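You operate a simulated robot arm through the tools that you are given. There is no shell and no other tool. Be economical: measure what you need, move in short steps, check, and stop when the job is done.

You are at the controls of a simulated robot arm. One attempt, no reset.

TASK
Put things in order on the trial bench top. At the end: the white red-band block (marked "NC") stands on top of the grey paint can; the white hour meter (marked "HOURS") stands on top of the white detector head (marked "SMOKE"); the teal relay (marked "12 V") stands where the white hour meter stood; the blue beacon stands where the white red-band block stood; whatever was shut is shut again. Leave all else as you found it, and nothing knocked over.
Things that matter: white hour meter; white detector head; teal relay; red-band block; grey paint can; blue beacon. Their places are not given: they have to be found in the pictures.

Only the result counts: the job must be done as asked and must still hold three seconds after the hand-in. Knocking over, shifting, dropping, spilling or breaking anything else fails it.

THE ROBOT
A 7-joint arm with a two-finger parallel gripper, fixed in place. Base frame: the origin is at the foot of the arm, x ahead of it, y to its left, z up; the work surface is at about z = 0. Lengths are in m, angles in rad, forces in N, time in s.
With the tool pointing down near the work surface it reaches from about 0.24 to 0.62 m from the base axis. Its first joint turns from -1.152 to 1.152 rad. Payload 2.6 kg.
Tool frame: the origin (TCP) lies between the finger pads and is the grasp point; the fingertips stand 0.03 m ahead of it; z points along the fingers, y is the line along which they close. The gripper opens to 0.094 m. The fingers are 0.028 m wide and 0.01 m thick; the gripper's body (0.05 by 0.096 m) begins 0.055 m behind the TCP.
Orientation is that of the tool frame in the base frame, as [roll, pitch, yaw] about the fixed x, y, z axes, in that order (R = Rz(yaw) Ry(pitch) Rx(roll)). With the fingers straight down and closing along the base's y, the tool's x points along the base's -x, its y along +y and its z along -z.

THE INTERFACE
- The arm moves only by the tool servo_tool. Its arguments are lists of equal length, an entry for each row: "slide": the shift along the base's x, y, z in m, a list of three; "rotation": the turn, a rotation vector about the base's x, y, z in rad, a list of three; "fingers": the closure in counts, from 0 (fully open) to 255 (shut). In form: {"slide": [[dx, dy, dz], ...], "rotation": [[ax, ay, az], ...], "fingers": [fingers, ...]}. A call has 1 to 12 rows; each row shifts and turns the commanded pose from where the row before left it. A row lasts 0.2 s, in which the tool goes at most 0.05 m and 0.15 rad; a call with a longer step from one row to the next is refused whole, and so is a gripper value outside its range. A pose out of reach is approached as far as the arm can. The call stops where the force on the tool passes 40 N (or 10 N more than at its start, if that is more) or the arm is blocked; 0.2 s more then pass. The fingers move at their own pace (about 0.072 m/s each) and stop on an object; they squeeze with about 38 N. The grip force told is the motor's: it shows also when the fingers shut on nothing. Time passes only in rows, and 0.2 s behind the last, so rows that do not move let the fingers close. It gives the time, the measured TCP pose, the force on the tool (base axes), the opening and the grip force at its end, in the units of the frame above (readings bear some noise).
- Cameras (640 x 400 px; columns grow to the right, rows downward): "scene" is fixed at [0.0394, 0.4392, 0.5534]; the picture's right is [-0.72, -0.69, 0.00], its down [-0.45, 0.47, -0.76] and it looks along [0.52, -0.54, -0.66] (base axes); focal length 315 px, centre (320, 200). "wrist" rides on the gripper at [-0.037, 0, -0.058] in the tool frame; the picture's right is [0.00, -1.00, 0.00], its down [0.97, 0.00, -0.24] and it looks along [0.24, 0.00, 0.97] (tool axes); focal length 218 px, centre (320, 200).
- grab_frame(camera): a new picture of that camera. No time passes.
- point_at(camera, pixels): for up to 12 pixels [column, row] of the newest picture of that camera ("zoom" is the newest enlarged one), the place [x, y, z] in the base frame of the surface seen there, good to about 0.002 m. No time passes.
- close_up(camera, box): a new picture of the part [left, top, right, bottom] of that camera's present view, enlarged. No time passes.
- close_job(): hands the job in; it is judged then, once.

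Go step by step. Measure first, check grasps and placings, and put right what went wrong. The budget is 80 turns and 54 pictures, counting those below and the enlarged ones. Unless the task says otherwise, let go and move clear before handing in, and close with one line.

The tools are called after "Emit:" as a command line: name --argument value ..., lists and objects as JSON in quotes. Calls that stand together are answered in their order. servo_tool: Moves the arm, as the interface text tells. Its arguments: {"type":"object","properties":{"slide":{"type":"array"},"rotation":{"type":"array"},"fingers":{"type":"array"}},"required":["slide","rotation","fingers"]} The other tools are called the same way: grab_frame (camera) takes a picture; point_at (camera, pixels) gives the place of the surface under pixels of a picture; close_up (camera, box) takes an enlarged picture of a part of a camera's view; close_job () hands the job in.

At the start:

```text
time_s: 0.0
tcp_pos: [0.368, 0.2918, 0.2916]
tool_rot: [3.141, 0.0, 3.139]
force: [-0.5, 0.0, 0.9]
width: 0.094
grip_force: 0.0
```

scene: 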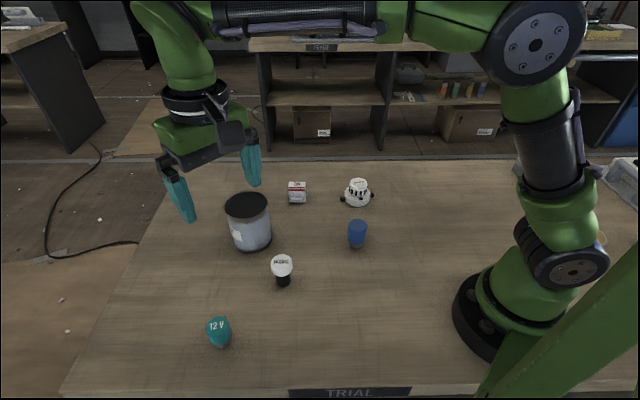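
wrist: 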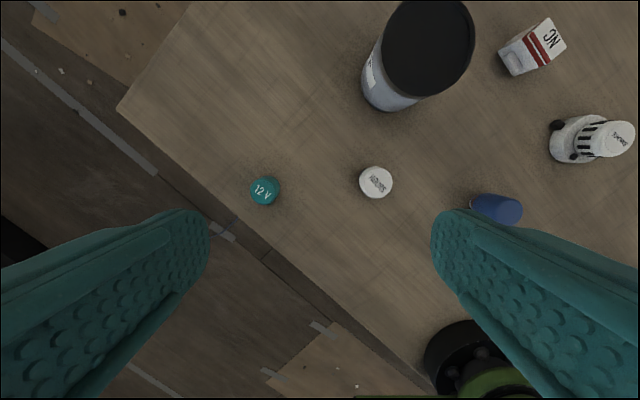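

The scene picture shows the relay (218,330), hour meter (282,268), paint can (248,220), red-band block (297,192), detector (357,192) and beacon (357,233). I'll enlarge these to see the details.

Emit:
close_up --camera "scene" --box '[200, 160, 400, 285]'

Emit:
close_up --camera "wrist" --box '[340, 0, 640, 230]'

Emit:
point_at --camera "wrist" --pixels '[[264, 190], [376, 182], [428, 48], [428, 5], [390, 55], [475, 40], [546, 40], [515, 60], [607, 139], [575, 140], [495, 208], [515, 210]]'

Emit:
point_at --camera "scene" --pixels '[[218, 325], [222, 345], [282, 262], [283, 283], [246, 205], [252, 245], [297, 184], [297, 198], [358, 183], [357, 200], [357, 226], [357, 245]]'

```text
3.20 times, centred on (300, 222) of scene
```

zoom: 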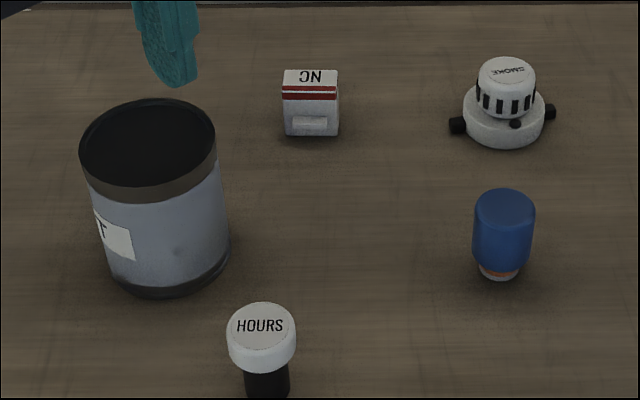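

```text
1.74 times, centred on (490, 115) of wrist
```

zoom: 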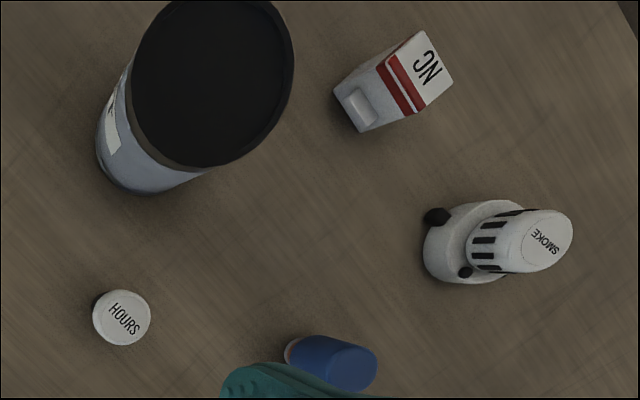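

```text
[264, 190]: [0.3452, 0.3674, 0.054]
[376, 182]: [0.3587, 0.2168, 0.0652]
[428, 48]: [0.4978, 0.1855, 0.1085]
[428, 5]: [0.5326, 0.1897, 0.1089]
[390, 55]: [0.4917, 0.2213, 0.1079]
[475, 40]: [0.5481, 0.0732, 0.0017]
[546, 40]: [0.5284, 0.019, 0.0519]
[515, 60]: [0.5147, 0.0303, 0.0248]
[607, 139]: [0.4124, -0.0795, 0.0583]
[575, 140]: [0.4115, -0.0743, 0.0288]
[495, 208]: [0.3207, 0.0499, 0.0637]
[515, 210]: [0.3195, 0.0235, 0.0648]
```

```text
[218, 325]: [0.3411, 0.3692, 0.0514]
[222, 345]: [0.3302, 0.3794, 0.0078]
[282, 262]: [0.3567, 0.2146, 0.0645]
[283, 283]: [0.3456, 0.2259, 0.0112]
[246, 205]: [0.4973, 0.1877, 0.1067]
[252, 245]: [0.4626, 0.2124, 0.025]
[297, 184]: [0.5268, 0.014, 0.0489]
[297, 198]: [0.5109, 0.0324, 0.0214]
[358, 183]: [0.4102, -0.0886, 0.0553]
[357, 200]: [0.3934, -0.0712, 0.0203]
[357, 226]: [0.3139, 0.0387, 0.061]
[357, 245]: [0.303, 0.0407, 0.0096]
```

The can top is at z≈0.108, the block at about (0.52,0.02), the detector at (0.41,-0.085), the beacon at (0.315,0.037), the meter at (0.356,0.216) and the relay at (0.342,0.369). I'll move over the block for a better look from above.

Emit:
servo_tool --slide '[[0.02, -0.045, 0], [0.02, -0.045, 0], [0.02, -0.045, 0], [0.02, -0.045, 0], [0.02, -0.045, 0], [0.02, -0.04, 0]]' --rotation '[[0, 0, 0], [0, 0, 0], [0, 0, 0], [0, 0, 0], [0, 0, 0], [0, 0, 0]]' --fingers '[0, 0, 0, 0, 0, 0]'

Emit:
grab_frame --camera "wrist"

```text
time_s: 1.4
tcp_pos: [0.4888, 0.0253, 0.2908]
tool_rot: [3.14, 0.0, 3.141]
force: [0.5, -0.5, -0.3]
width: 0.0939
grip_force: 0.1
```

```text
49 pictures are left
```

wrist: 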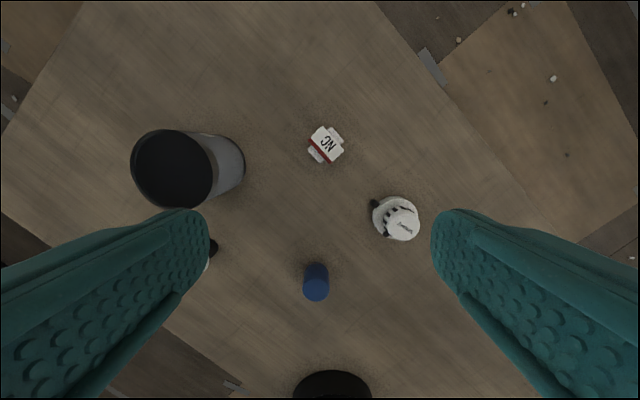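

Emit:
close_up --camera "wrist" --box '[280, 110, 440, 260]'

Emit:
point_at --camera "wrist" --pixels '[[323, 127], [342, 153], [329, 160], [311, 142], [336, 133], [316, 155], [327, 145], [140, 150], [172, 135], [210, 170], [180, 205], [170, 170]]'

```text
2.67 times, centred on (360, 185) of wrist
```

zoom: 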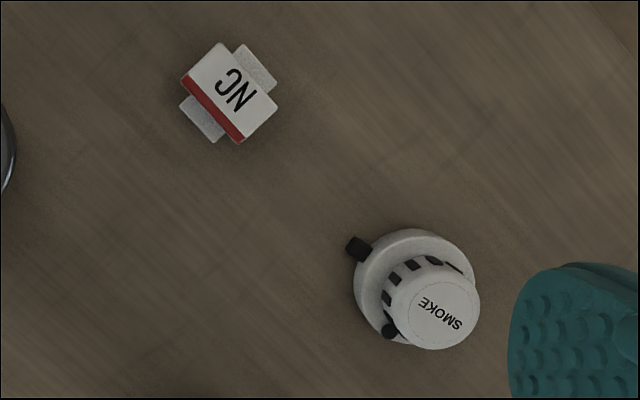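

```text
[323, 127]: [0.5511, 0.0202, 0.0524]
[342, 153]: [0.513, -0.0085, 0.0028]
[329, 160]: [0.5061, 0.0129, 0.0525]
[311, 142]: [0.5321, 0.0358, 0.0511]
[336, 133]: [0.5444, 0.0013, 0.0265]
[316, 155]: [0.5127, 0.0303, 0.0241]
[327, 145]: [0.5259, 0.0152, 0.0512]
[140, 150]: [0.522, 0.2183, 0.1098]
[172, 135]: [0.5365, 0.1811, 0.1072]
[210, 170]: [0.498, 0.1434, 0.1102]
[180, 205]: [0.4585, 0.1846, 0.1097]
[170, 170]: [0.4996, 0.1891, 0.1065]
```

The NC block has side tabs at half height (zoom 255,68 and 203,118), so I'll grip its plain faces. I'll measure the corners in the zoom.

Emit:
point_at --camera "zoom" --pixels '[[222, 46], [272, 106], [238, 138], [185, 80], [228, 92], [256, 68], [203, 118], [442, 312], [420, 280], [470, 300], [430, 345], [395, 305]]'

```text
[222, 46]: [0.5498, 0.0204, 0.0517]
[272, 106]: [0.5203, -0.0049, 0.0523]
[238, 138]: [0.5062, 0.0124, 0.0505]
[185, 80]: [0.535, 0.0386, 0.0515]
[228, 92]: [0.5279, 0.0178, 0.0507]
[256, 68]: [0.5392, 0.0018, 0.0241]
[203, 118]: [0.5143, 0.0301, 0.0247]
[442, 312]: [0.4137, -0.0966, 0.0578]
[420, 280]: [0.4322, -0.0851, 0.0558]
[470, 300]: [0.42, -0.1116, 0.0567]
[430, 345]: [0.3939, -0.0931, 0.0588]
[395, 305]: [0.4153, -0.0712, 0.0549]
```

The block's top centre is about (0.528,0.0165), with the plain-face axis about 41° from x. I'll turn the tool by -0.855 rad and come down to just above the block to check.

Emit:
servo_tool --slide '[[0.0065, -0.0015, -0.03], [0.0065, -0.0015, -0.03], [0.0065, -0.0015, -0.03], [0.0065, -0.0015, -0.03], [0.0065, -0.0015, -0.02], [0.0067, -0.0013, -0.02], [0, 0, 0]]' --rotation '[[0, 0, -0.1425], [0, 0, -0.1425], [0, 0, -0.1425], [0, 0, -0.1425], [0, 0, -0.1425], [0, 0, -0.1425], [0, 0, 0]]' --fingers '[0, 0, 0, 0, 0, 0, 0]'

Emit:
grab_frame --camera "wrist"

```text
time_s: 3.0
tcp_pos: [0.528, 0.0164, 0.13]
tool_rot: [3.139, 0.0, 2.282]
force: [-0.4, -0.2, 0.5]
width: 0.0941
grip_force: 0.0
```

```text
47 pictures are left
```

wrist: 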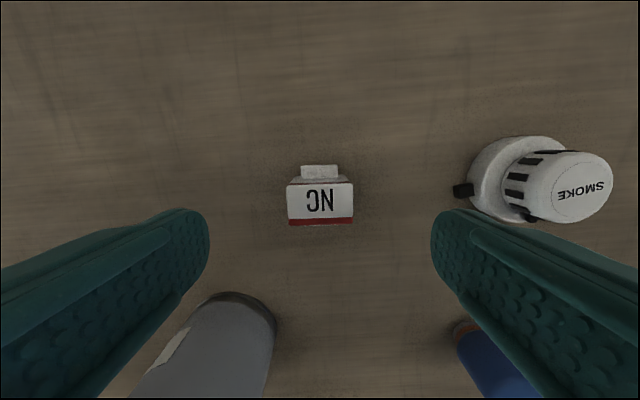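

The block is square to the fingers and centred (column 320). I'll measure it once more for the exact place.

Emit:
point_at --camera "wrist" --pixels '[[290, 188], [350, 187], [291, 219], [350, 219], [320, 200], [320, 172], [304, 168], [337, 168], [558, 186], [605, 185], [480, 180]]'

```text
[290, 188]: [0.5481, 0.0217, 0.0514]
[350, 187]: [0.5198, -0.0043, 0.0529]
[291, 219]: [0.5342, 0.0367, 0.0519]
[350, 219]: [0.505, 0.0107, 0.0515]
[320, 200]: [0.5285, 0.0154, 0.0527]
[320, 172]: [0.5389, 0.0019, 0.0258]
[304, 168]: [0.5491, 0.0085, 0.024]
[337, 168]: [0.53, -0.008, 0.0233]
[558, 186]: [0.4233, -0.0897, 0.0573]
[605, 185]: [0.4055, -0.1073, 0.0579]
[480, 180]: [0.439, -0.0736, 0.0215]
```

The centre is confirmed at (0.527,0.016). I'll descend to z≈0.038 and close.

Emit:
servo_tool --slide '[[0, 0, -0.04], [0, 0, -0.03], [0, 0, -0.022], [0, 0, 0], [0, 0, 0], [0, 0, 0], [0, 0, 0], [0, 0, 0]]' --rotation '[[0, 0, 0], [0, 0, 0], [0, 0, 0], [0, 0, 0], [0, 0, 0], [0, 0, 0], [0, 0, 0], [0, 0, 0]]' --fingers '[0, 0, 0, 0, 255, 255, 255, 255]'

```text
time_s: 4.8
tcp_pos: [0.5264, 0.0167, 0.0396]
tool_rot: [3.139, -0.001, 2.285]
force: [0.9, 0.4, -0.5]
width: 0.0475
grip_force: 37.8
```

The fingers stopped at 0.0475, wider than the 0.040 top. I'll lift a little and look.

Emit:
servo_tool --slide '[[0, 0, 0.03], [0, 0, 0.03], [0, 0, 0]]' --rotation '[[0, 0, 0], [0, 0, 0], [0, 0, 0]]' --fingers '[255, 255, 255]'

Emit:
grab_frame --camera "wrist"

Emit:
close_up --camera "scene" --box '[230, 100, 390, 220]'

```text
time_s: 5.6
tcp_pos: [0.5275, 0.0172, 0.099]
tool_rot: [3.14, -0.001, 2.285]
force: [0.5, -0.2, 0.0]
width: 0.0001
grip_force: 32.8
```

```text
46 pictures are left
```

wrist: 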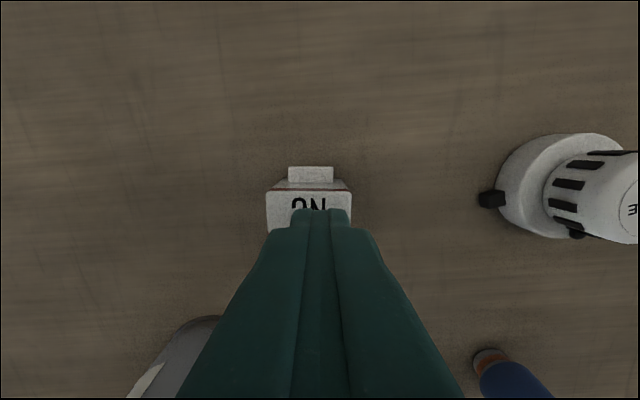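

```text
3.33 times, centred on (310, 160) of scene
```

zoom: 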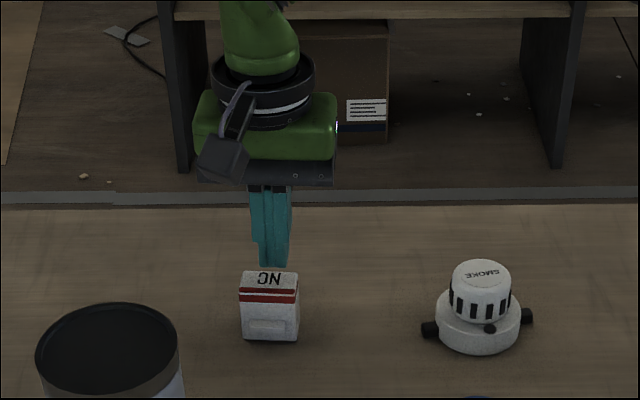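

The block slipped out: the fingers are shut on nothing and the block still stands. I'll open, raise, and look closely at its shape.

Emit:
servo_tool --slide '[[0, 0, 0.03], [0, 0, 0], [0, 0, 0], [0, 0, 0]]' --rotation '[[0, 0, 0], [0, 0, 0], [0, 0, 0], [0, 0, 0]]' --fingers '[0, 0, 0, 0]'

Emit:
close_up --camera "wrist" --box '[270, 150, 370, 240]'

Emit:
close_up --camera "scene" --box '[270, 170, 325, 210]'

```text
time_s: 6.6
tcp_pos: [0.5279, 0.0152, 0.1274]
tool_rot: [3.14, 0.001, 2.286]
force: [0.9, -0.6, 0.4]
width: 0.0937
grip_force: 0.0
```

```text
4.44 times, centred on (320, 195) of wrist
```

zoom: 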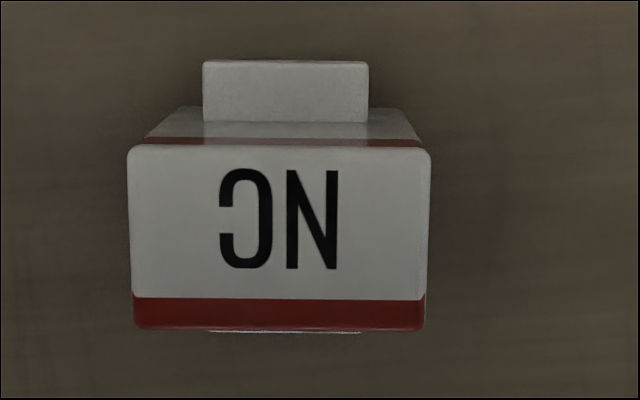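

```text
10.00 times, centred on (298, 190) of scene
```

zoom: 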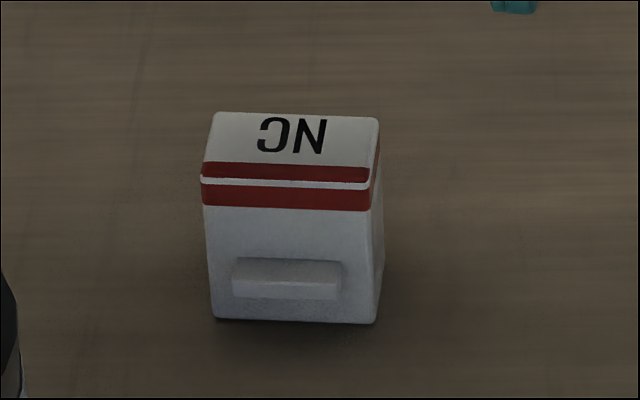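

The block is a straight box, about 0.043 wide, with tabs on its broad sides. I'll check whether it moved or turned before trying again.

Emit:
close_up --camera "wrist" --box '[270, 150, 370, 240]'

Emit:
point_at --camera "zoom" --pixels '[[132, 152], [428, 152], [138, 322], [420, 322], [280, 235], [208, 66], [364, 66], [208, 115], [364, 115], [126, 220], [434, 220], [175, 125]]'

```text
4.44 times, centred on (320, 195) of wrist
```

zoom: 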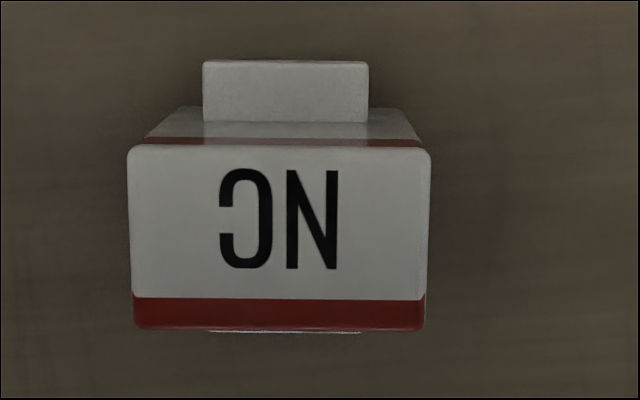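

```text
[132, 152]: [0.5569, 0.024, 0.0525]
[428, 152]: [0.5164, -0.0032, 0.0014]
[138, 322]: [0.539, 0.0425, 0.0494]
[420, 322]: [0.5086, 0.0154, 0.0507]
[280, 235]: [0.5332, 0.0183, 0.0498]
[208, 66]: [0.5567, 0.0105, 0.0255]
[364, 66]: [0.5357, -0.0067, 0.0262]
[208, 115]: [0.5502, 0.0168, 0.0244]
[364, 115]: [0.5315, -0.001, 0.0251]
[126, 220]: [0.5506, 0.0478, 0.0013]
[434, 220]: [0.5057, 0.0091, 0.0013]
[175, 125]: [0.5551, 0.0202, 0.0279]
```

The block shifted about 6 mm along the closing line and now centres near (0.532,0.019). I'll re-centre, grip lower at z≈0.034, and look before lifting.

Emit:
servo_tool --slide '[[0.0043, 0.0037, -0.03], [0, 0, -0.03], [0, 0, -0.02], [0, 0, -0.0135], [0, 0, 0], [0, 0, 0], [0, 0, 0], [0, 0, 0], [0, 0, 0], [0, 0, 0], [0, 0, 0]]' --rotation '[[0, 0, 0], [0, 0, 0], [0, 0, 0], [0, 0, 0], [0, 0, 0], [0, 0, 0], [0, 0, 0], [0, 0, 0], [0, 0, 0], [0, 0, 0], [0, 0, 0]]' --fingers '[0, 0, 0, 0, 0, 100, 120, 140, 255, 255, 255]'

Emit:
grab_frame --camera "wrist"

Emit:
close_up --camera "scene" --box '[250, 120, 350, 210]'

```text
time_s: 9.0
tcp_pos: [0.5333, 0.0204, 0.0354]
tool_rot: [3.14, -0.001, 2.285]
force: [-0.2, 0.0, 0.4]
width: 0.0473
grip_force: 37.6
```

```text
41 pictures are left
```

wrist: 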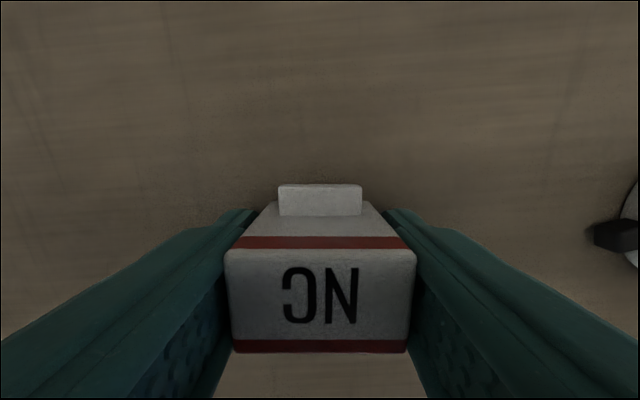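

```text
4.44 times, centred on (300, 165) of scene
```

zoom: 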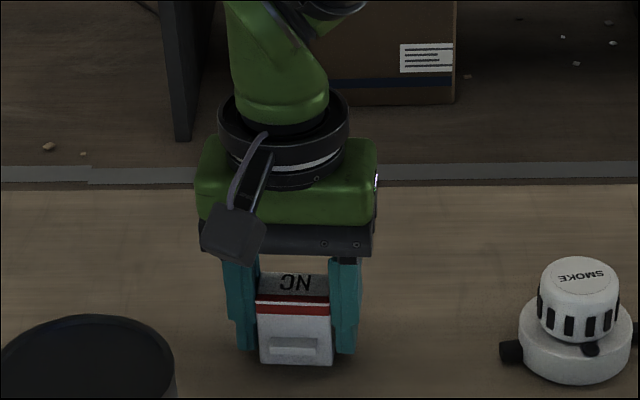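

The grip looks square, with the block flat between both pads. I'll lift slowly and check the width.

Emit:
servo_tool --slide '[[0, 0, 0.002], [0, 0, 0.003], [0, 0, 0.005], [0, 0, 0]]' --rotation '[[0, 0, 0], [0, 0, 0], [0, 0, 0], [0, 0, 0]]' --fingers '[255, 255, 255, 255]'

Emit:
close_up --camera "scene" --box '[250, 120, 350, 210]'

```text
time_s: 10.0
tcp_pos: [0.5327, 0.0208, 0.0446]
tool_rot: [3.14, 0.001, 2.286]
force: [0.7, 0.2, -0.8]
width: 0.0474
grip_force: 38.2
```

```text
4.44 times, centred on (300, 165) of scene
```

zoom: 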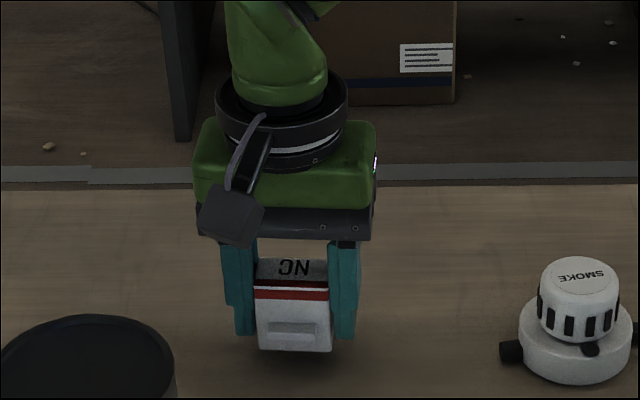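

The block rose with the fingers, with the width held at 0.0474. I'll carry on lifting gently and check that it doesn't creep.

Emit:
servo_tool --slide '[[0, 0, 0.005], [0, 0, 0.005], [0, 0, 0], [0, 0, 0], [0, 0, 0]]' --rotation '[[0, 0, 0], [0, 0, 0], [0, 0, 0], [0, 0, 0], [0, 0, 0]]' --fingers '[255, 255, 255, 255, 255]'

Emit:
grab_frame --camera "wrist"

```text
time_s: 11.2
tcp_pos: [0.5322, 0.0211, 0.0552]
tool_rot: [3.14, 0.001, 2.285]
force: [-0.1, 0.6, -0.4]
width: 0.0472
grip_force: 37.5
```

```text
38 pictures are left
```

wrist: 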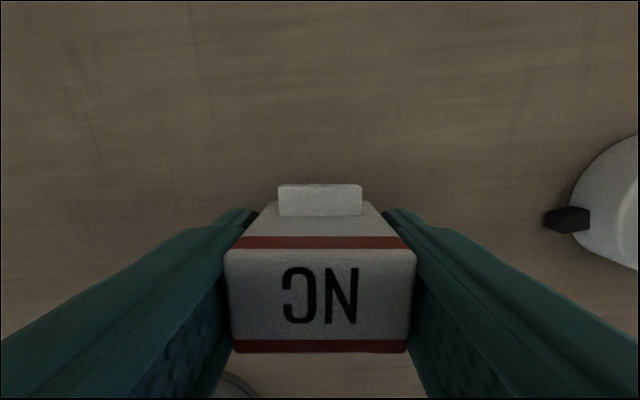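

No creep: the picture is the same as before the lift. I'll raise it gently above the can's height.

Emit:
servo_tool --slide '[[0, 0, 0.006], [0, 0, 0.01], [0, 0, 0.012], [0, 0, 0.012], [0, 0, 0.012], [0, 0, 0.012], [0, 0, 0.012], [0, 0, 0.012], [0, 0, 0.012], [0, 0, 0.01], [0, 0, 0.005], [0, 0, 0]]' --rotation '[[0, 0, 0], [0, 0, 0], [0, 0, 0], [0, 0, 0], [0, 0, 0], [0, 0, 0], [0, 0, 0], [0, 0, 0], [0, 0, 0], [0, 0, 0], [0, 0, 0], [0, 0, 0]]' --fingers '[255, 255, 255, 255, 255, 255, 255, 255, 255, 255, 255, 255]'

```text
time_s: 13.8
tcp_pos: [0.5328, 0.0205, 0.1714]
tool_rot: [3.14, -0.001, 2.285]
force: [-0.3, 0.5, -0.7]
width: 0.0471
grip_force: 37.9
```

Still held (0.0471). Now I'll go across to above the can centre.

Emit:
servo_tool --slide '[[-0.002, 0.008, 0.002], [-0.003, 0.014, 0.002], [-0.0035, 0.016, 0], [-0.0035, 0.016, 0], [-0.0035, 0.016, 0], [-0.0035, 0.016, 0], [-0.0035, 0.016, 0], [-0.0035, 0.016, 0], [-0.0035, 0.016, 0], [-0.0035, 0.016, 0], [-0.003, 0.012, 0], [-0.001, 0.005, 0]]' --rotation '[[0, 0, 0], [0, 0, 0], [0, 0, 0], [0, 0, 0], [0, 0, 0], [0, 0, 0], [0, 0, 0], [0, 0, 0], [0, 0, 0], [0, 0, 0], [0, 0, 0], [0, 0, 0]]' --fingers '[255, 255, 255, 255, 255, 255, 255, 255, 255, 255, 255, 255]'

Emit:
grab_frame --camera "wrist"

Emit:
close_up --camera "scene" --box '[180, 100, 320, 260]'

```text
time_s: 16.4
tcp_pos: [0.4935, 0.1888, 0.1743]
tool_rot: [3.141, 0.001, 2.285]
force: [0.3, 0.1, 0.0]
width: 0.0475
grip_force: 38.0
```

```text
37 pictures are left
```

wrist: 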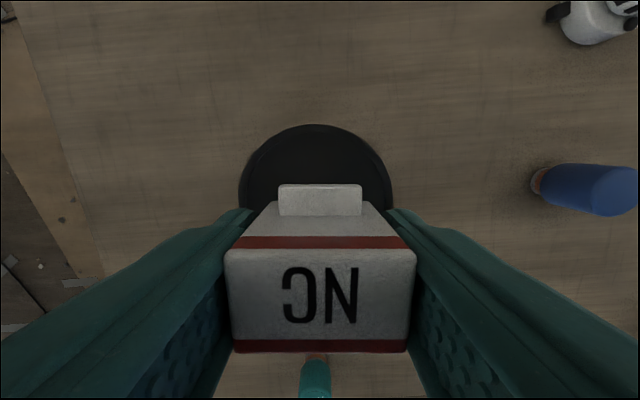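

```text
2.50 times, centred on (250, 180) of scene
```

zoom: 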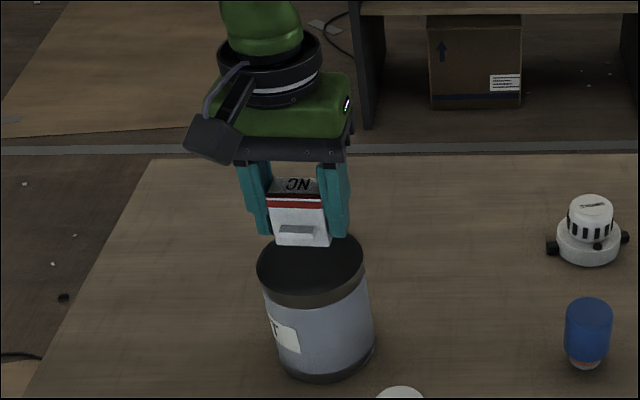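

The can (columns 239–393) is centred under the block to within 3 mm. I'll nudge it and lower it gently towards the lid at z≈0.107.

Emit:
servo_tool --slide '[[0.002, -0.0023, -0.006], [0, 0, -0.008], [0, 0, -0.008], [0, 0, -0.005], [0, 0, -0.003], [0, 0, 0], [0, 0, 0]]' --rotation '[[0, 0, 0], [0, 0, 0], [0, 0, 0], [0, 0, 0], [0, 0, 0], [0, 0, 0], [0, 0, 0]]' --fingers '[255, 255, 255, 255, 255, 255, 255]'

Emit:
close_up --camera "scene" --box '[220, 140, 300, 220]'

```text
time_s: 18.0
tcp_pos: [0.497, 0.186, 0.1452]
tool_rot: [3.139, 0.001, 2.287]
force: [-1.0, 0.9, 4.2]
width: 0.0472
grip_force: 38.2
```

```text
5.00 times, centred on (260, 180) of scene
```

zoom: 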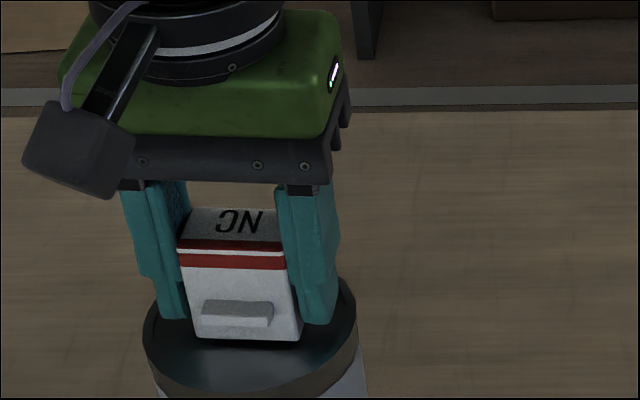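

A force of 4 N says the block sits on the can. I'll open slowly, then rise.

Emit:
servo_tool --slide '[[0, 0, 0], [0, 0, 0], [0, 0, 0], [0, 0, 0], [0, 0, 0], [0, 0, 0], [0, 0, 0.01], [0, 0, 0.02], [0, 0, 0.03], [0, 0, 0.04]]' --rotation '[[0, 0, 0], [0, 0, 0], [0, 0, 0], [0, 0, 0], [0, 0, 0], [0, 0, 0], [0, 0, 0], [0, 0, 0], [0, 0, 0], [0, 0, 0]]' --fingers '[125, 118, 110, 100, 80, 60, 40, 20, 0, 0]'

Emit:
grab_frame --camera "scene"

Emit:
grab_frame --camera "wrist"

```text
time_s: 20.2
tcp_pos: [0.4961, 0.1851, 0.2454]
tool_rot: [3.139, 0.001, 2.285]
force: [-0.3, 0.1, 0.0]
width: 0.0938
grip_force: 0.1
```

```text
34 pictures are left
```

scene: 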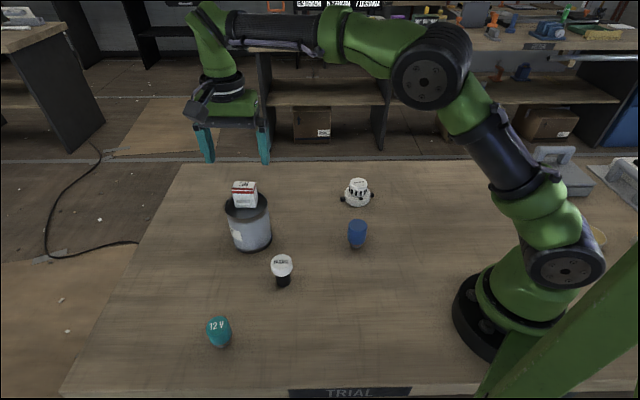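

```text
33 pictures are left
```

wrist: 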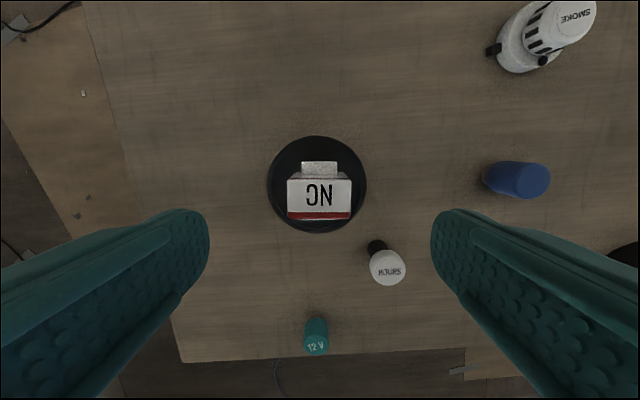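

The block stands on the can. Next is the hour meter; I'll move above (0.356,0.216).

Emit:
servo_tool --slide '[[-0.04, 0.008, 0], [-0.04, 0.008, 0], [-0.04, 0.008, 0], [-0.02, 0.007, -0.03], [0, 0, -0.04], [0, 0, -0.03], [0, 0, 0]]' --rotation '[[0, 0, 0], [0, 0, 0], [0, 0, 0], [0, 0, 0], [0, 0, 0], [0, 0, 0], [0, 0, 0]]' --fingers '[0, 0, 0, 0, 0, 0, 0]'

Emit:
close_up --camera "wrist" --box '[270, 130, 430, 240]'

Emit:
point_at --camera "zoom" --pixels '[[320, 200], [280, 200], [240, 200], [360, 200], [320, 250], [320, 150]]'

Emit:
close_up --camera "scene" --box '[255, 240, 315, 300]'

```text
time_s: 21.8
tcp_pos: [0.3576, 0.2169, 0.1457]
tool_rot: [3.14, 0.0, 2.283]
force: [-0.3, -0.6, 0.6]
width: 0.094
grip_force: 0.1
```

```text
3.64 times, centred on (350, 185) of wrist
```

zoom: 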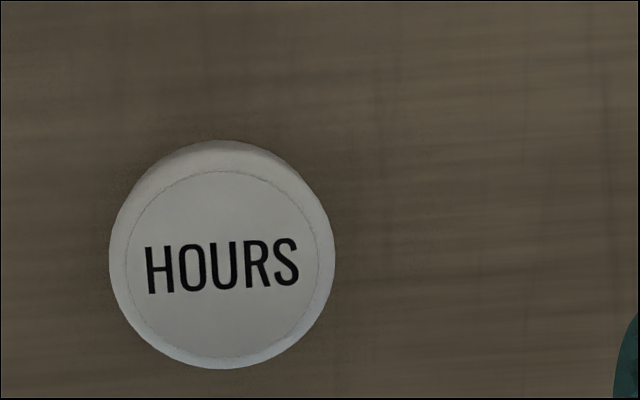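

```text
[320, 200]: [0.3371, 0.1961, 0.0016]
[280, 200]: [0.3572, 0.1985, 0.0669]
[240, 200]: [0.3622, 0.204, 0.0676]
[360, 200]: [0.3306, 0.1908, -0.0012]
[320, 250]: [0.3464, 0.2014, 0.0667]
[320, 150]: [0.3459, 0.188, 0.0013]
```

```text
6.67 times, centred on (285, 270) of scene
```

zoom: 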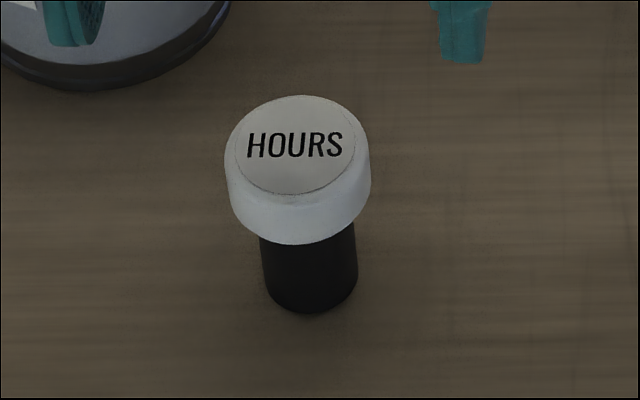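

The head centre is about (0.357,0.214), 0.040 wide, spanning roughly z 0.047–0.067. I'll centre, descend to z≈0.052 and grip the head.

Emit:
servo_tool --slide '[[0, -0.003, -0.03], [0, 0, -0.03], [0, 0, -0.02], [0, 0, -0.0137], [0, 0, 0], [0, 0, 0], [0, 0, 0], [0, 0, 0], [0, 0, 0], [0, 0, 0]]' --rotation '[[0, 0, 0], [0, 0, 0], [0, 0, 0], [0, 0, 0], [0, 0, 0], [0, 0, 0], [0, 0, 0], [0, 0, 0], [0, 0, 0], [0, 0, 0]]' --fingers '[0, 0, 0, 0, 0, 110, 130, 150, 255, 255]'

Emit:
grab_frame --camera "wrist"

```text
time_s: 24.0
tcp_pos: [0.3562, 0.214, 0.0517]
tool_rot: [3.139, 0.0, 2.284]
force: [-0.7, -0.1, -0.1]
width: 0.0407
grip_force: 38.3
```

```text
30 pictures are left
```

wrist: 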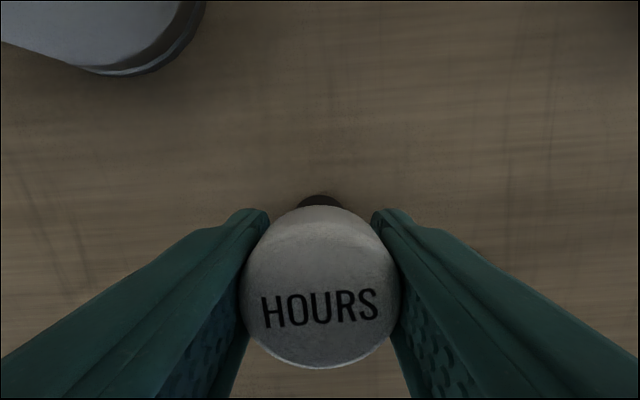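

The grip is centred on the head (width 0.0407). I'll lift slowly.

Emit:
servo_tool --slide '[[0, 0, 0.003], [0, 0, 0.006], [0, 0, 0.01], [0, 0, 0.012], [0, 0, 0.012], [0, 0, 0.012], [0, 0, 0.012], [0, 0, 0.012], [0, 0, 0.012], [0, 0, 0.008], [0, 0, 0], [0, 0, 0]]' --rotation '[[0, 0, 0], [0, 0, 0], [0, 0, 0], [0, 0, 0], [0, 0, 0], [0, 0, 0], [0, 0, 0], [0, 0, 0], [0, 0, 0], [0, 0, 0], [0, 0, 0], [0, 0, 0]]' --fingers '[255, 255, 255, 255, 255, 255, 255, 255, 255, 255, 255, 255]'

Emit:
grab_frame --camera "wrist"

```text
time_s: 26.6
tcp_pos: [0.3561, 0.2136, 0.1507]
tool_rot: [3.139, 0.001, 2.286]
force: [0.6, 0.1, -0.6]
width: 0.0403
grip_force: 38.0
```

```text
29 pictures are left
```

wrist: 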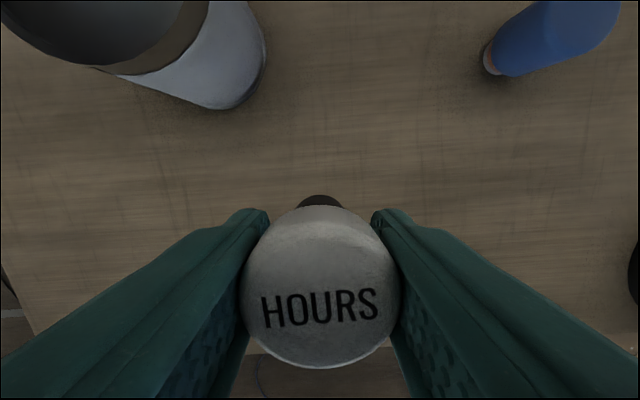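

Held firmly with no change. I'll carry it to a spot short of the detector, where the wrist camera sees the detector top.

Emit:
servo_tool --slide '[[0.001, -0.01, 0], [0.001, -0.018, 0], [0.002, -0.024, 0], [0.002, -0.026, 0], [0.002, -0.026, 0], [0.002, -0.027, 0], [0.002, -0.027, 0], [0.002, -0.027, 0], [0.002, -0.026, 0], [0.002, -0.024, 0], [0.001, -0.018, 0], [0, -0.011, 0]]' --rotation '[[0, 0, 0], [0, 0, 0], [0, 0, 0], [0, 0, 0], [0, 0, 0], [0, 0, 0], [0, 0, 0], [0, 0, 0], [0, 0, 0], [0, 0, 0], [0, 0, 0], [0, 0, 0]]' --fingers '[255, 255, 255, 255, 255, 255, 255, 255, 255, 255, 255, 255]'

Emit:
close_up --camera "wrist" --box '[240, 50, 400, 210]'

```text
time_s: 29.2
tcp_pos: [0.3758, -0.0502, 0.151]
tool_rot: [3.138, 0.0, 2.283]
force: [0.4, 0.0, -0.9]
width: 0.0405
grip_force: 38.1
```

```text
2.50 times, centred on (320, 130) of wrist
```

zoom: 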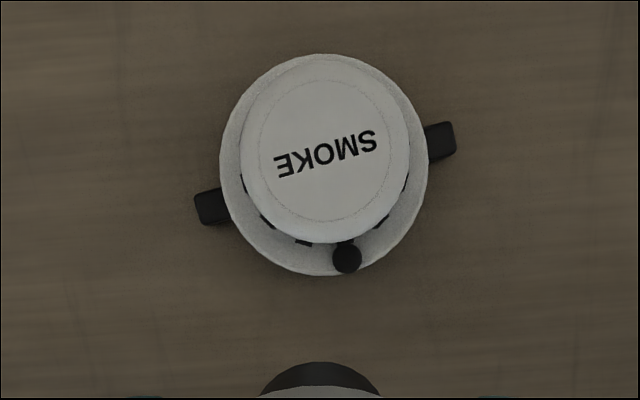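

The detector's flat top centre is at zoom (326,151). I'll measure it.

Emit:
point_at --camera "zoom" --pixels '[[326, 151], [262, 151], [390, 151], [326, 85], [326, 217], [300, 120], [352, 182]]'

```text
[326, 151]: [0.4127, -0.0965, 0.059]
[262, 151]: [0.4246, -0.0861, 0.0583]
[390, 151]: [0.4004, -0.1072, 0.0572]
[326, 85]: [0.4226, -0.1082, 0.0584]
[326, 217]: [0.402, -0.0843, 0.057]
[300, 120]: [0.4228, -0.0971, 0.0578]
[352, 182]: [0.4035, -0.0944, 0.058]
```

The top is centred at (0.4125,-0.0965,0.058). I'll move over it and lower to about 8 mm above.

Emit:
servo_tool --slide '[[0.005, -0.006, 0], [0.009, -0.012, 0], [0.01, -0.012, 0], [0.008, -0.01, 0], [0.0036, -0.0052, 0], [0, 0, -0.008], [0, 0, -0.01], [0, 0, -0.01], [0, 0, -0.005], [0, 0, 0]]' --rotation '[[0, 0, 0], [0, 0, 0], [0, 0, 0], [0, 0, 0], [0, 0, 0], [0, 0, 0], [0, 0, 0], [0, 0, 0], [0, 0, 0], [0, 0, 0]]' --fingers '[255, 255, 255, 255, 255, 255, 255, 255, 255, 255]'

Emit:
close_up --camera "scene" --box '[320, 140, 400, 220]'

Emit:
grab_frame --camera "wrist"

```text
time_s: 31.4
tcp_pos: [0.4123, -0.0955, 0.117]
tool_rot: [3.14, 0.0, 2.284]
force: [0.2, 0.4, -0.2]
width: 0.0406
grip_force: 38.0
```

```text
5.00 times, centred on (360, 180) of scene
```

zoom: 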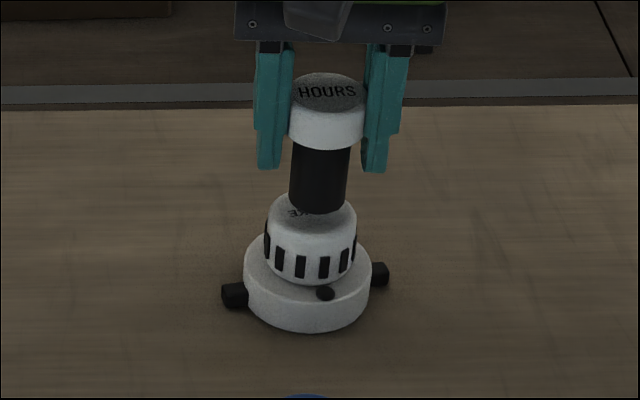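

```text
26 pictures are left
```

wrist: 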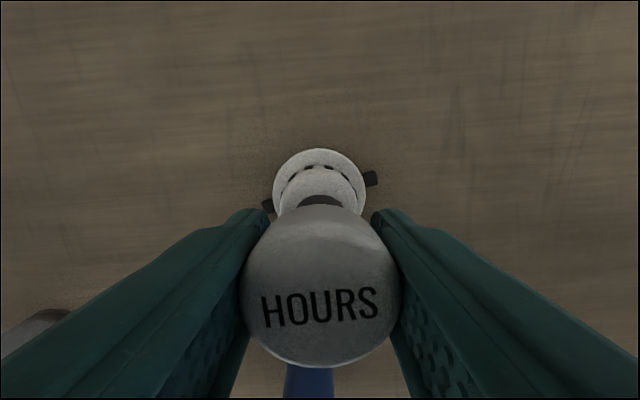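

The stem hangs over the dome, about 1.5 mm off to the picture's right. I'll correct that and lower to touch.

Emit:
servo_tool --slide '[[0.0011, 0.001, -0.003], [0, 0, -0.002], [0, 0, -0.001], [0, 0, 0], [0, 0, 0]]' --rotation '[[0, 0, 0], [0, 0, 0], [0, 0, 0], [0, 0, 0], [0, 0, 0]]' --fingers '[255, 255, 255, 255, 255]'

```text
time_s: 32.6
tcp_pos: [0.4127, -0.094, 0.1117]
tool_rot: [3.139, 0.002, 2.286]
force: [-0.4, -0.6, -0.9]
width: 0.0407
grip_force: 38.0
```

No contact yet, so I'll go down in 1 mm steps.

Emit:
servo_tool --slide '[[0, 0, -0.001], [0, 0, 0], [0, 0, -0.001], [0, 0, 0], [0, 0, 0]]' --rotation '[[0, 0, 0], [0, 0, 0], [0, 0, 0], [0, 0, 0], [0, 0, 0]]' --fingers '[255, 255, 255, 255, 255]'

Emit:
close_up --camera "scene" --box '[320, 140, 400, 220]'

```text
time_s: 33.8
tcp_pos: [0.4135, -0.0955, 0.1099]
tool_rot: [3.139, -0.001, 2.287]
force: [0.1, 0.1, -0.7]
width: 0.0404
grip_force: 37.6
```

```text
5.00 times, centred on (360, 180) of scene
```

zoom: 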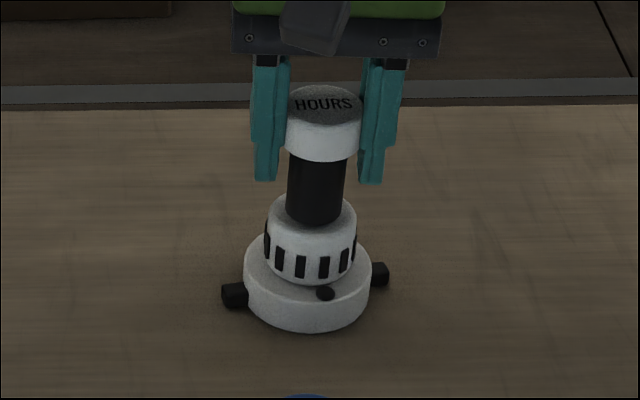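

It's well centred now (stem 287–343 over dome 267–356). I'll keep lowering to contact.

Emit:
servo_tool --slide '[[0, 0, -0.001], [0, 0, 0], [0, 0, 0]]' --rotation '[[0, 0, 0], [0, 0, 0], [0, 0, 0]]' --fingers '[255, 255, 255]'

```text
time_s: 34.6
tcp_pos: [0.4118, -0.0942, 0.1074]
tool_rot: [3.14, 0.0, 2.285]
force: [0.9, 0.5, -0.8]
width: 0.0407
grip_force: 37.5
```

Emit:
servo_tool --slide '[[0, 0, -0.001], [0, 0, 0], [0, 0, 0]]' --rotation '[[0, 0, 0], [0, 0, 0], [0, 0, 0]]' --fingers '[255, 255, 255]'

```text
time_s: 35.4
tcp_pos: [0.4138, -0.0944, 0.1084]
tool_rot: [3.141, -0.001, 2.283]
force: [0.0, -0.2, 2.2]
width: 0.0405
grip_force: 38.1
```

There's contact (2.2 N upward). I'll release slowly and rise.

Emit:
servo_tool --slide '[[0, 0, 0], [0, 0, 0], [0, 0, 0], [0, 0, 0], [0, 0, 0], [0, 0, 0], [0, 0, 0.01], [0, 0, 0.03], [0, 0, 0.04], [0, 0, 0.04]]' --rotation '[[0, 0, 0], [0, 0, 0], [0, 0, 0], [0, 0, 0], [0, 0, 0], [0, 0, 0], [0, 0, 0], [0, 0, 0], [0, 0, 0], [0, 0, 0]]' --fingers '[144, 139, 134, 120, 90, 50, 0, 0, 0, 0]'

Emit:
close_up --camera "scene" --box '[320, 140, 400, 220]'

```text
time_s: 37.6
tcp_pos: [0.4144, -0.0939, 0.2267]
tool_rot: [3.141, 0.0, 2.286]
force: [-0.1, 0.2, 0.2]
width: 0.0941
grip_force: 0.1
```

```text
5.00 times, centred on (360, 180) of scene
```

zoom: 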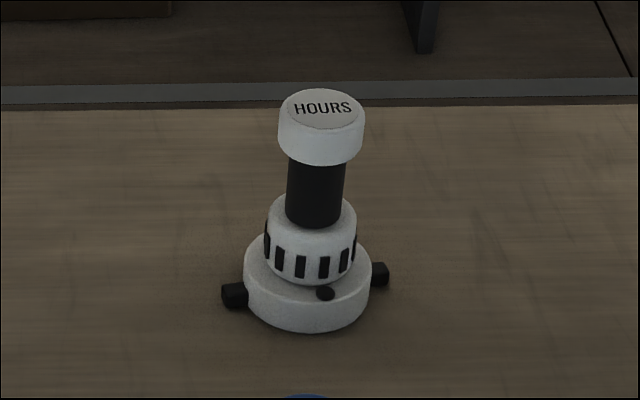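

The meter stands on the detector. Next I'll move over the relay.

Emit:
servo_tool --slide '[[-0.006, 0.0385, 0], [-0.006, 0.0385, 0], [-0.006, 0.0385, 0], [-0.006, 0.0385, 0], [-0.006, 0.0385, 0], [-0.006, 0.0385, 0], [-0.006, 0.0385, 0], [-0.006, 0.0385, 0], [-0.006, 0.0385, 0], [-0.006, 0.0385, 0], [-0.006, 0.0385, -0.025], [-0.006, 0.0385, -0.03]]' --rotation '[[0, 0, 0], [0, 0, 0], [0, 0, 0], [0, 0, 0], [0, 0, 0], [0, 0, 0], [0, 0, 0], [0, 0, 0], [0, 0, 0], [0, 0, 0], [0, 0, 0], [0, 0, 0]]' --fingers '[0, 0, 0, 0, 0, 0, 0, 0, 0, 0, 0, 0]'

Emit:
close_up --camera "wrist" --box '[240, 140, 400, 260]'

Emit:
close_up --camera "scene" --box '[185, 300, 255, 360]'

```text
time_s: 40.2
tcp_pos: [0.3386, 0.3691, 0.1724]
tool_rot: [3.14, 0.001, 2.285]
force: [-0.3, 0.4, -0.5]
width: 0.0939
grip_force: 0.2
```

```text
3.33 times, centred on (320, 200) of wrist
```

zoom: 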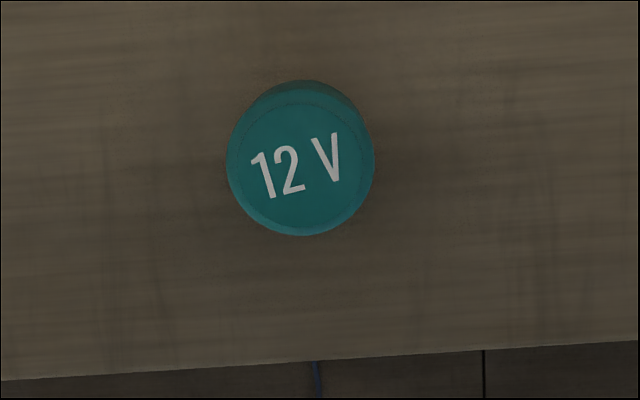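

```text
6.67 times, centred on (220, 330) of scene
```

zoom: 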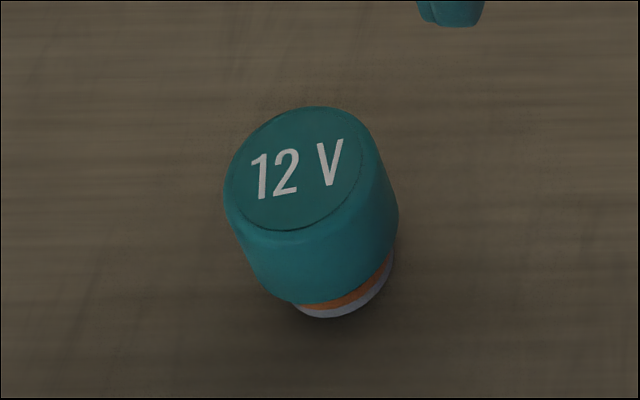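

The relay is a teal cylinder, 0.037 wide, centred near (0.344,0.370), top z≈0.054. I'll centre, descend to z≈0.037 and grip.

Emit:
servo_tool --slide '[[0.0058, 0.001, -0.04], [0, 0, -0.04], [0, 0, -0.03], [0, 0, -0.015], [0, 0, -0.0105], [0, 0, 0], [0, 0, 0], [0, 0, 0], [0, 0, 0], [0, 0, 0], [0, 0, 0]]' --rotation '[[0, 0, 0], [0, 0, 0], [0, 0, 0], [0, 0, 0], [0, 0, 0], [0, 0, 0], [0, 0, 0], [0, 0, 0], [0, 0, 0], [0, 0, 0], [0, 0, 0]]' --fingers '[0, 0, 0, 0, 0, 0, 115, 135, 155, 255, 255]'

Emit:
grab_frame --camera "wrist"

```text
time_s: 42.6
tcp_pos: [0.3463, 0.3689, 0.0359]
tool_rot: [3.139, 0.0, 2.285]
force: [0.0, 0.0, -0.2]
width: 0.0365
grip_force: 37.6
```

```text
21 pictures are left
```

wrist: 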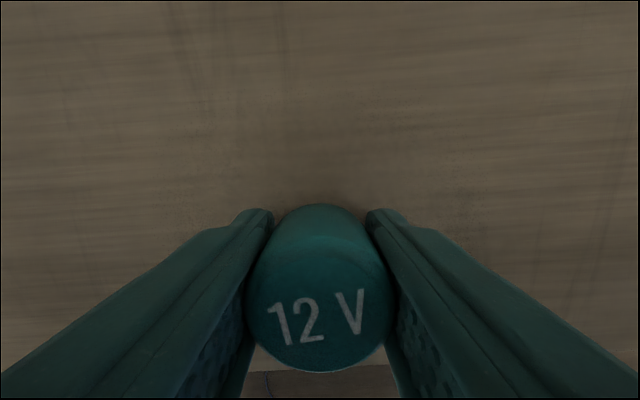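

Gripped centrally (0.0365). I'll lift gently.

Emit:
servo_tool --slide '[[0, 0, 0.003], [0, 0, 0.006], [0, 0, 0.01], [0, 0, 0.012], [0, 0, 0.012], [0, 0, 0.008], [0, 0, 0.004], [0, 0, 0]]' --rotation '[[0, 0, 0], [0, 0, 0], [0, 0, 0], [0, 0, 0], [0, 0, 0], [0, 0, 0], [0, 0, 0], [0, 0, 0]]' --fingers '[255, 255, 255, 255, 255, 255, 255, 255]'

Emit:
servo_tool --slide '[[0.001, -0.006, 0], [0.001, -0.012, 0], [0.001, -0.016, 0], [0.001, -0.018, 0], [0.001, -0.018, 0], [0.001, -0.018, 0], [0.001, -0.018, 0], [0.001, -0.018, 0], [0.001, -0.016, 0], [0.001, -0.01, 0], [0.0005, -0.0055, 0], [0, 0, 0]]' --rotation '[[0, 0, 0], [0, 0, 0], [0, 0, 0], [0, 0, 0], [0, 0, 0], [0, 0, 0], [0, 0, 0], [0, 0, 0], [0, 0, 0], [0, 0, 0], [0, 0, 0], [0, 0, 0]]' --fingers '[255, 255, 255, 255, 255, 255, 255, 255, 255, 255, 255, 255]'

Emit:
grab_frame --camera "wrist"

```text
time_s: 44.4
tcp_pos: [0.348, 0.3681, 0.0921]
tool_rot: [3.139, -0.001, 2.287]
force: [-0.5, -0.5, -0.6]
width: 0.0364
grip_force: 38.3
```

```text
time_s: 47.0
tcp_pos: [0.358, 0.2142, 0.0916]
tool_rot: [3.141, 0.0, 2.284]
force: [1.0, 0.4, -0.1]
width: 0.0363
grip_force: 38.2
```

```text
20 pictures are left
```

wrist: 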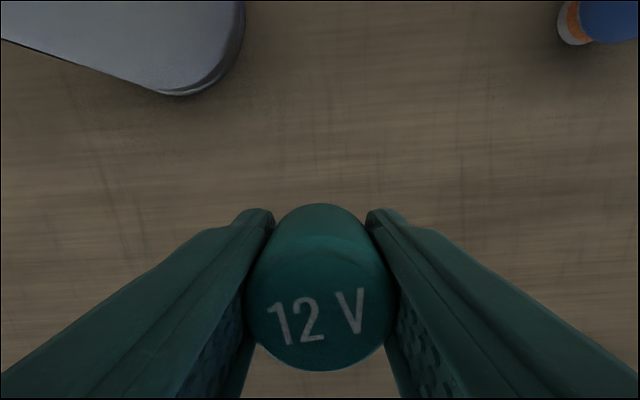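

It's held and over the meter's old spot. I'll lower towards z≈0.037.

Emit:
servo_tool --slide '[[-0.001, 0, -0.008], [0, 0, -0.012], [0, 0, -0.012], [0, 0, -0.01], [0, 0, -0.007], [0, 0, -0.003], [0, 0, -0.002], [0, 0, 0], [0, 0, 0]]' --rotation '[[0, 0, 0], [0, 0, 0], [0, 0, 0], [0, 0, 0], [0, 0, 0], [0, 0, 0], [0, 0, 0], [0, 0, 0], [0, 0, 0]]' --fingers '[255, 255, 255, 255, 255, 255, 255, 255, 255]'

```text
time_s: 49.0
tcp_pos: [0.3564, 0.2125, 0.0372]
tool_rot: [3.14, 0.0, 2.285]
force: [-0.6, 0.4, -0.6]
width: 0.0365
grip_force: 38.1
```

Emit:
servo_tool --slide '[[0, 0, -0.001], [0, 0, 0], [0, 0, 0]]' --rotation '[[0, 0, 0], [0, 0, 0], [0, 0, 0]]' --fingers '[255, 255, 255]'

```text
time_s: 49.8
tcp_pos: [0.3558, 0.2127, 0.0366]
tool_rot: [3.14, 0.001, 2.285]
force: [-3.1, -0.7, 9.7]
width: 0.0362
grip_force: 38.3
```

There's table contact (9.7 N). I'll release slowly and rise.

Emit:
servo_tool --slide '[[0, 0, 0], [0, 0, 0], [0, 0, 0], [0, 0, 0], [0, 0, 0], [0, 0, 0], [0, 0, 0.01], [0, 0, 0.03], [0, 0, 0.04], [0, 0, 0.04], [0, 0, 0.03]]' --rotation '[[0, 0, 0], [0, 0, 0], [0, 0, 0], [0, 0, 0], [0, 0, 0], [0, 0, 0], [0, 0, 0], [0, 0, 0], [0, 0, 0], [0, 0, 0], [0, 0, 0]]' --fingers '[155, 150, 145, 130, 90, 50, 0, 0, 0, 0, 0]'

Emit:
grab_frame --camera "scene"

Emit:
point_at --camera "scene" --pixels '[[283, 268], [282, 264], [286, 268]]'

```text
time_s: 52.2
tcp_pos: [0.3572, 0.2116, 0.1881]
tool_rot: [3.14, -0.001, 2.285]
force: [-0.1, 0.2, 0.8]
width: 0.0941
grip_force: 0.0
```

```text
19 pictures are left
```

scene: 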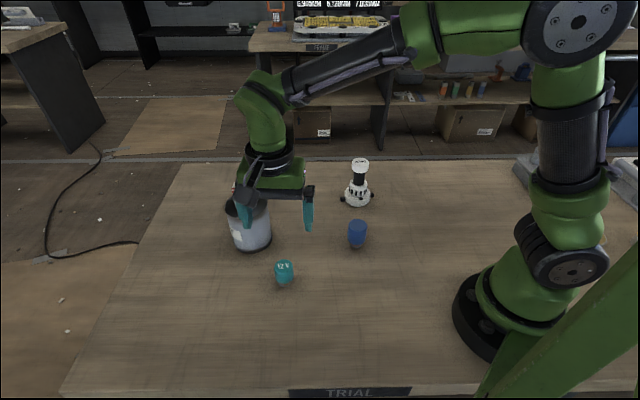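

```text
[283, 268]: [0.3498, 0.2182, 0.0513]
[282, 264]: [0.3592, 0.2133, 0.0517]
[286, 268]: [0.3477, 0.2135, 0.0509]
```

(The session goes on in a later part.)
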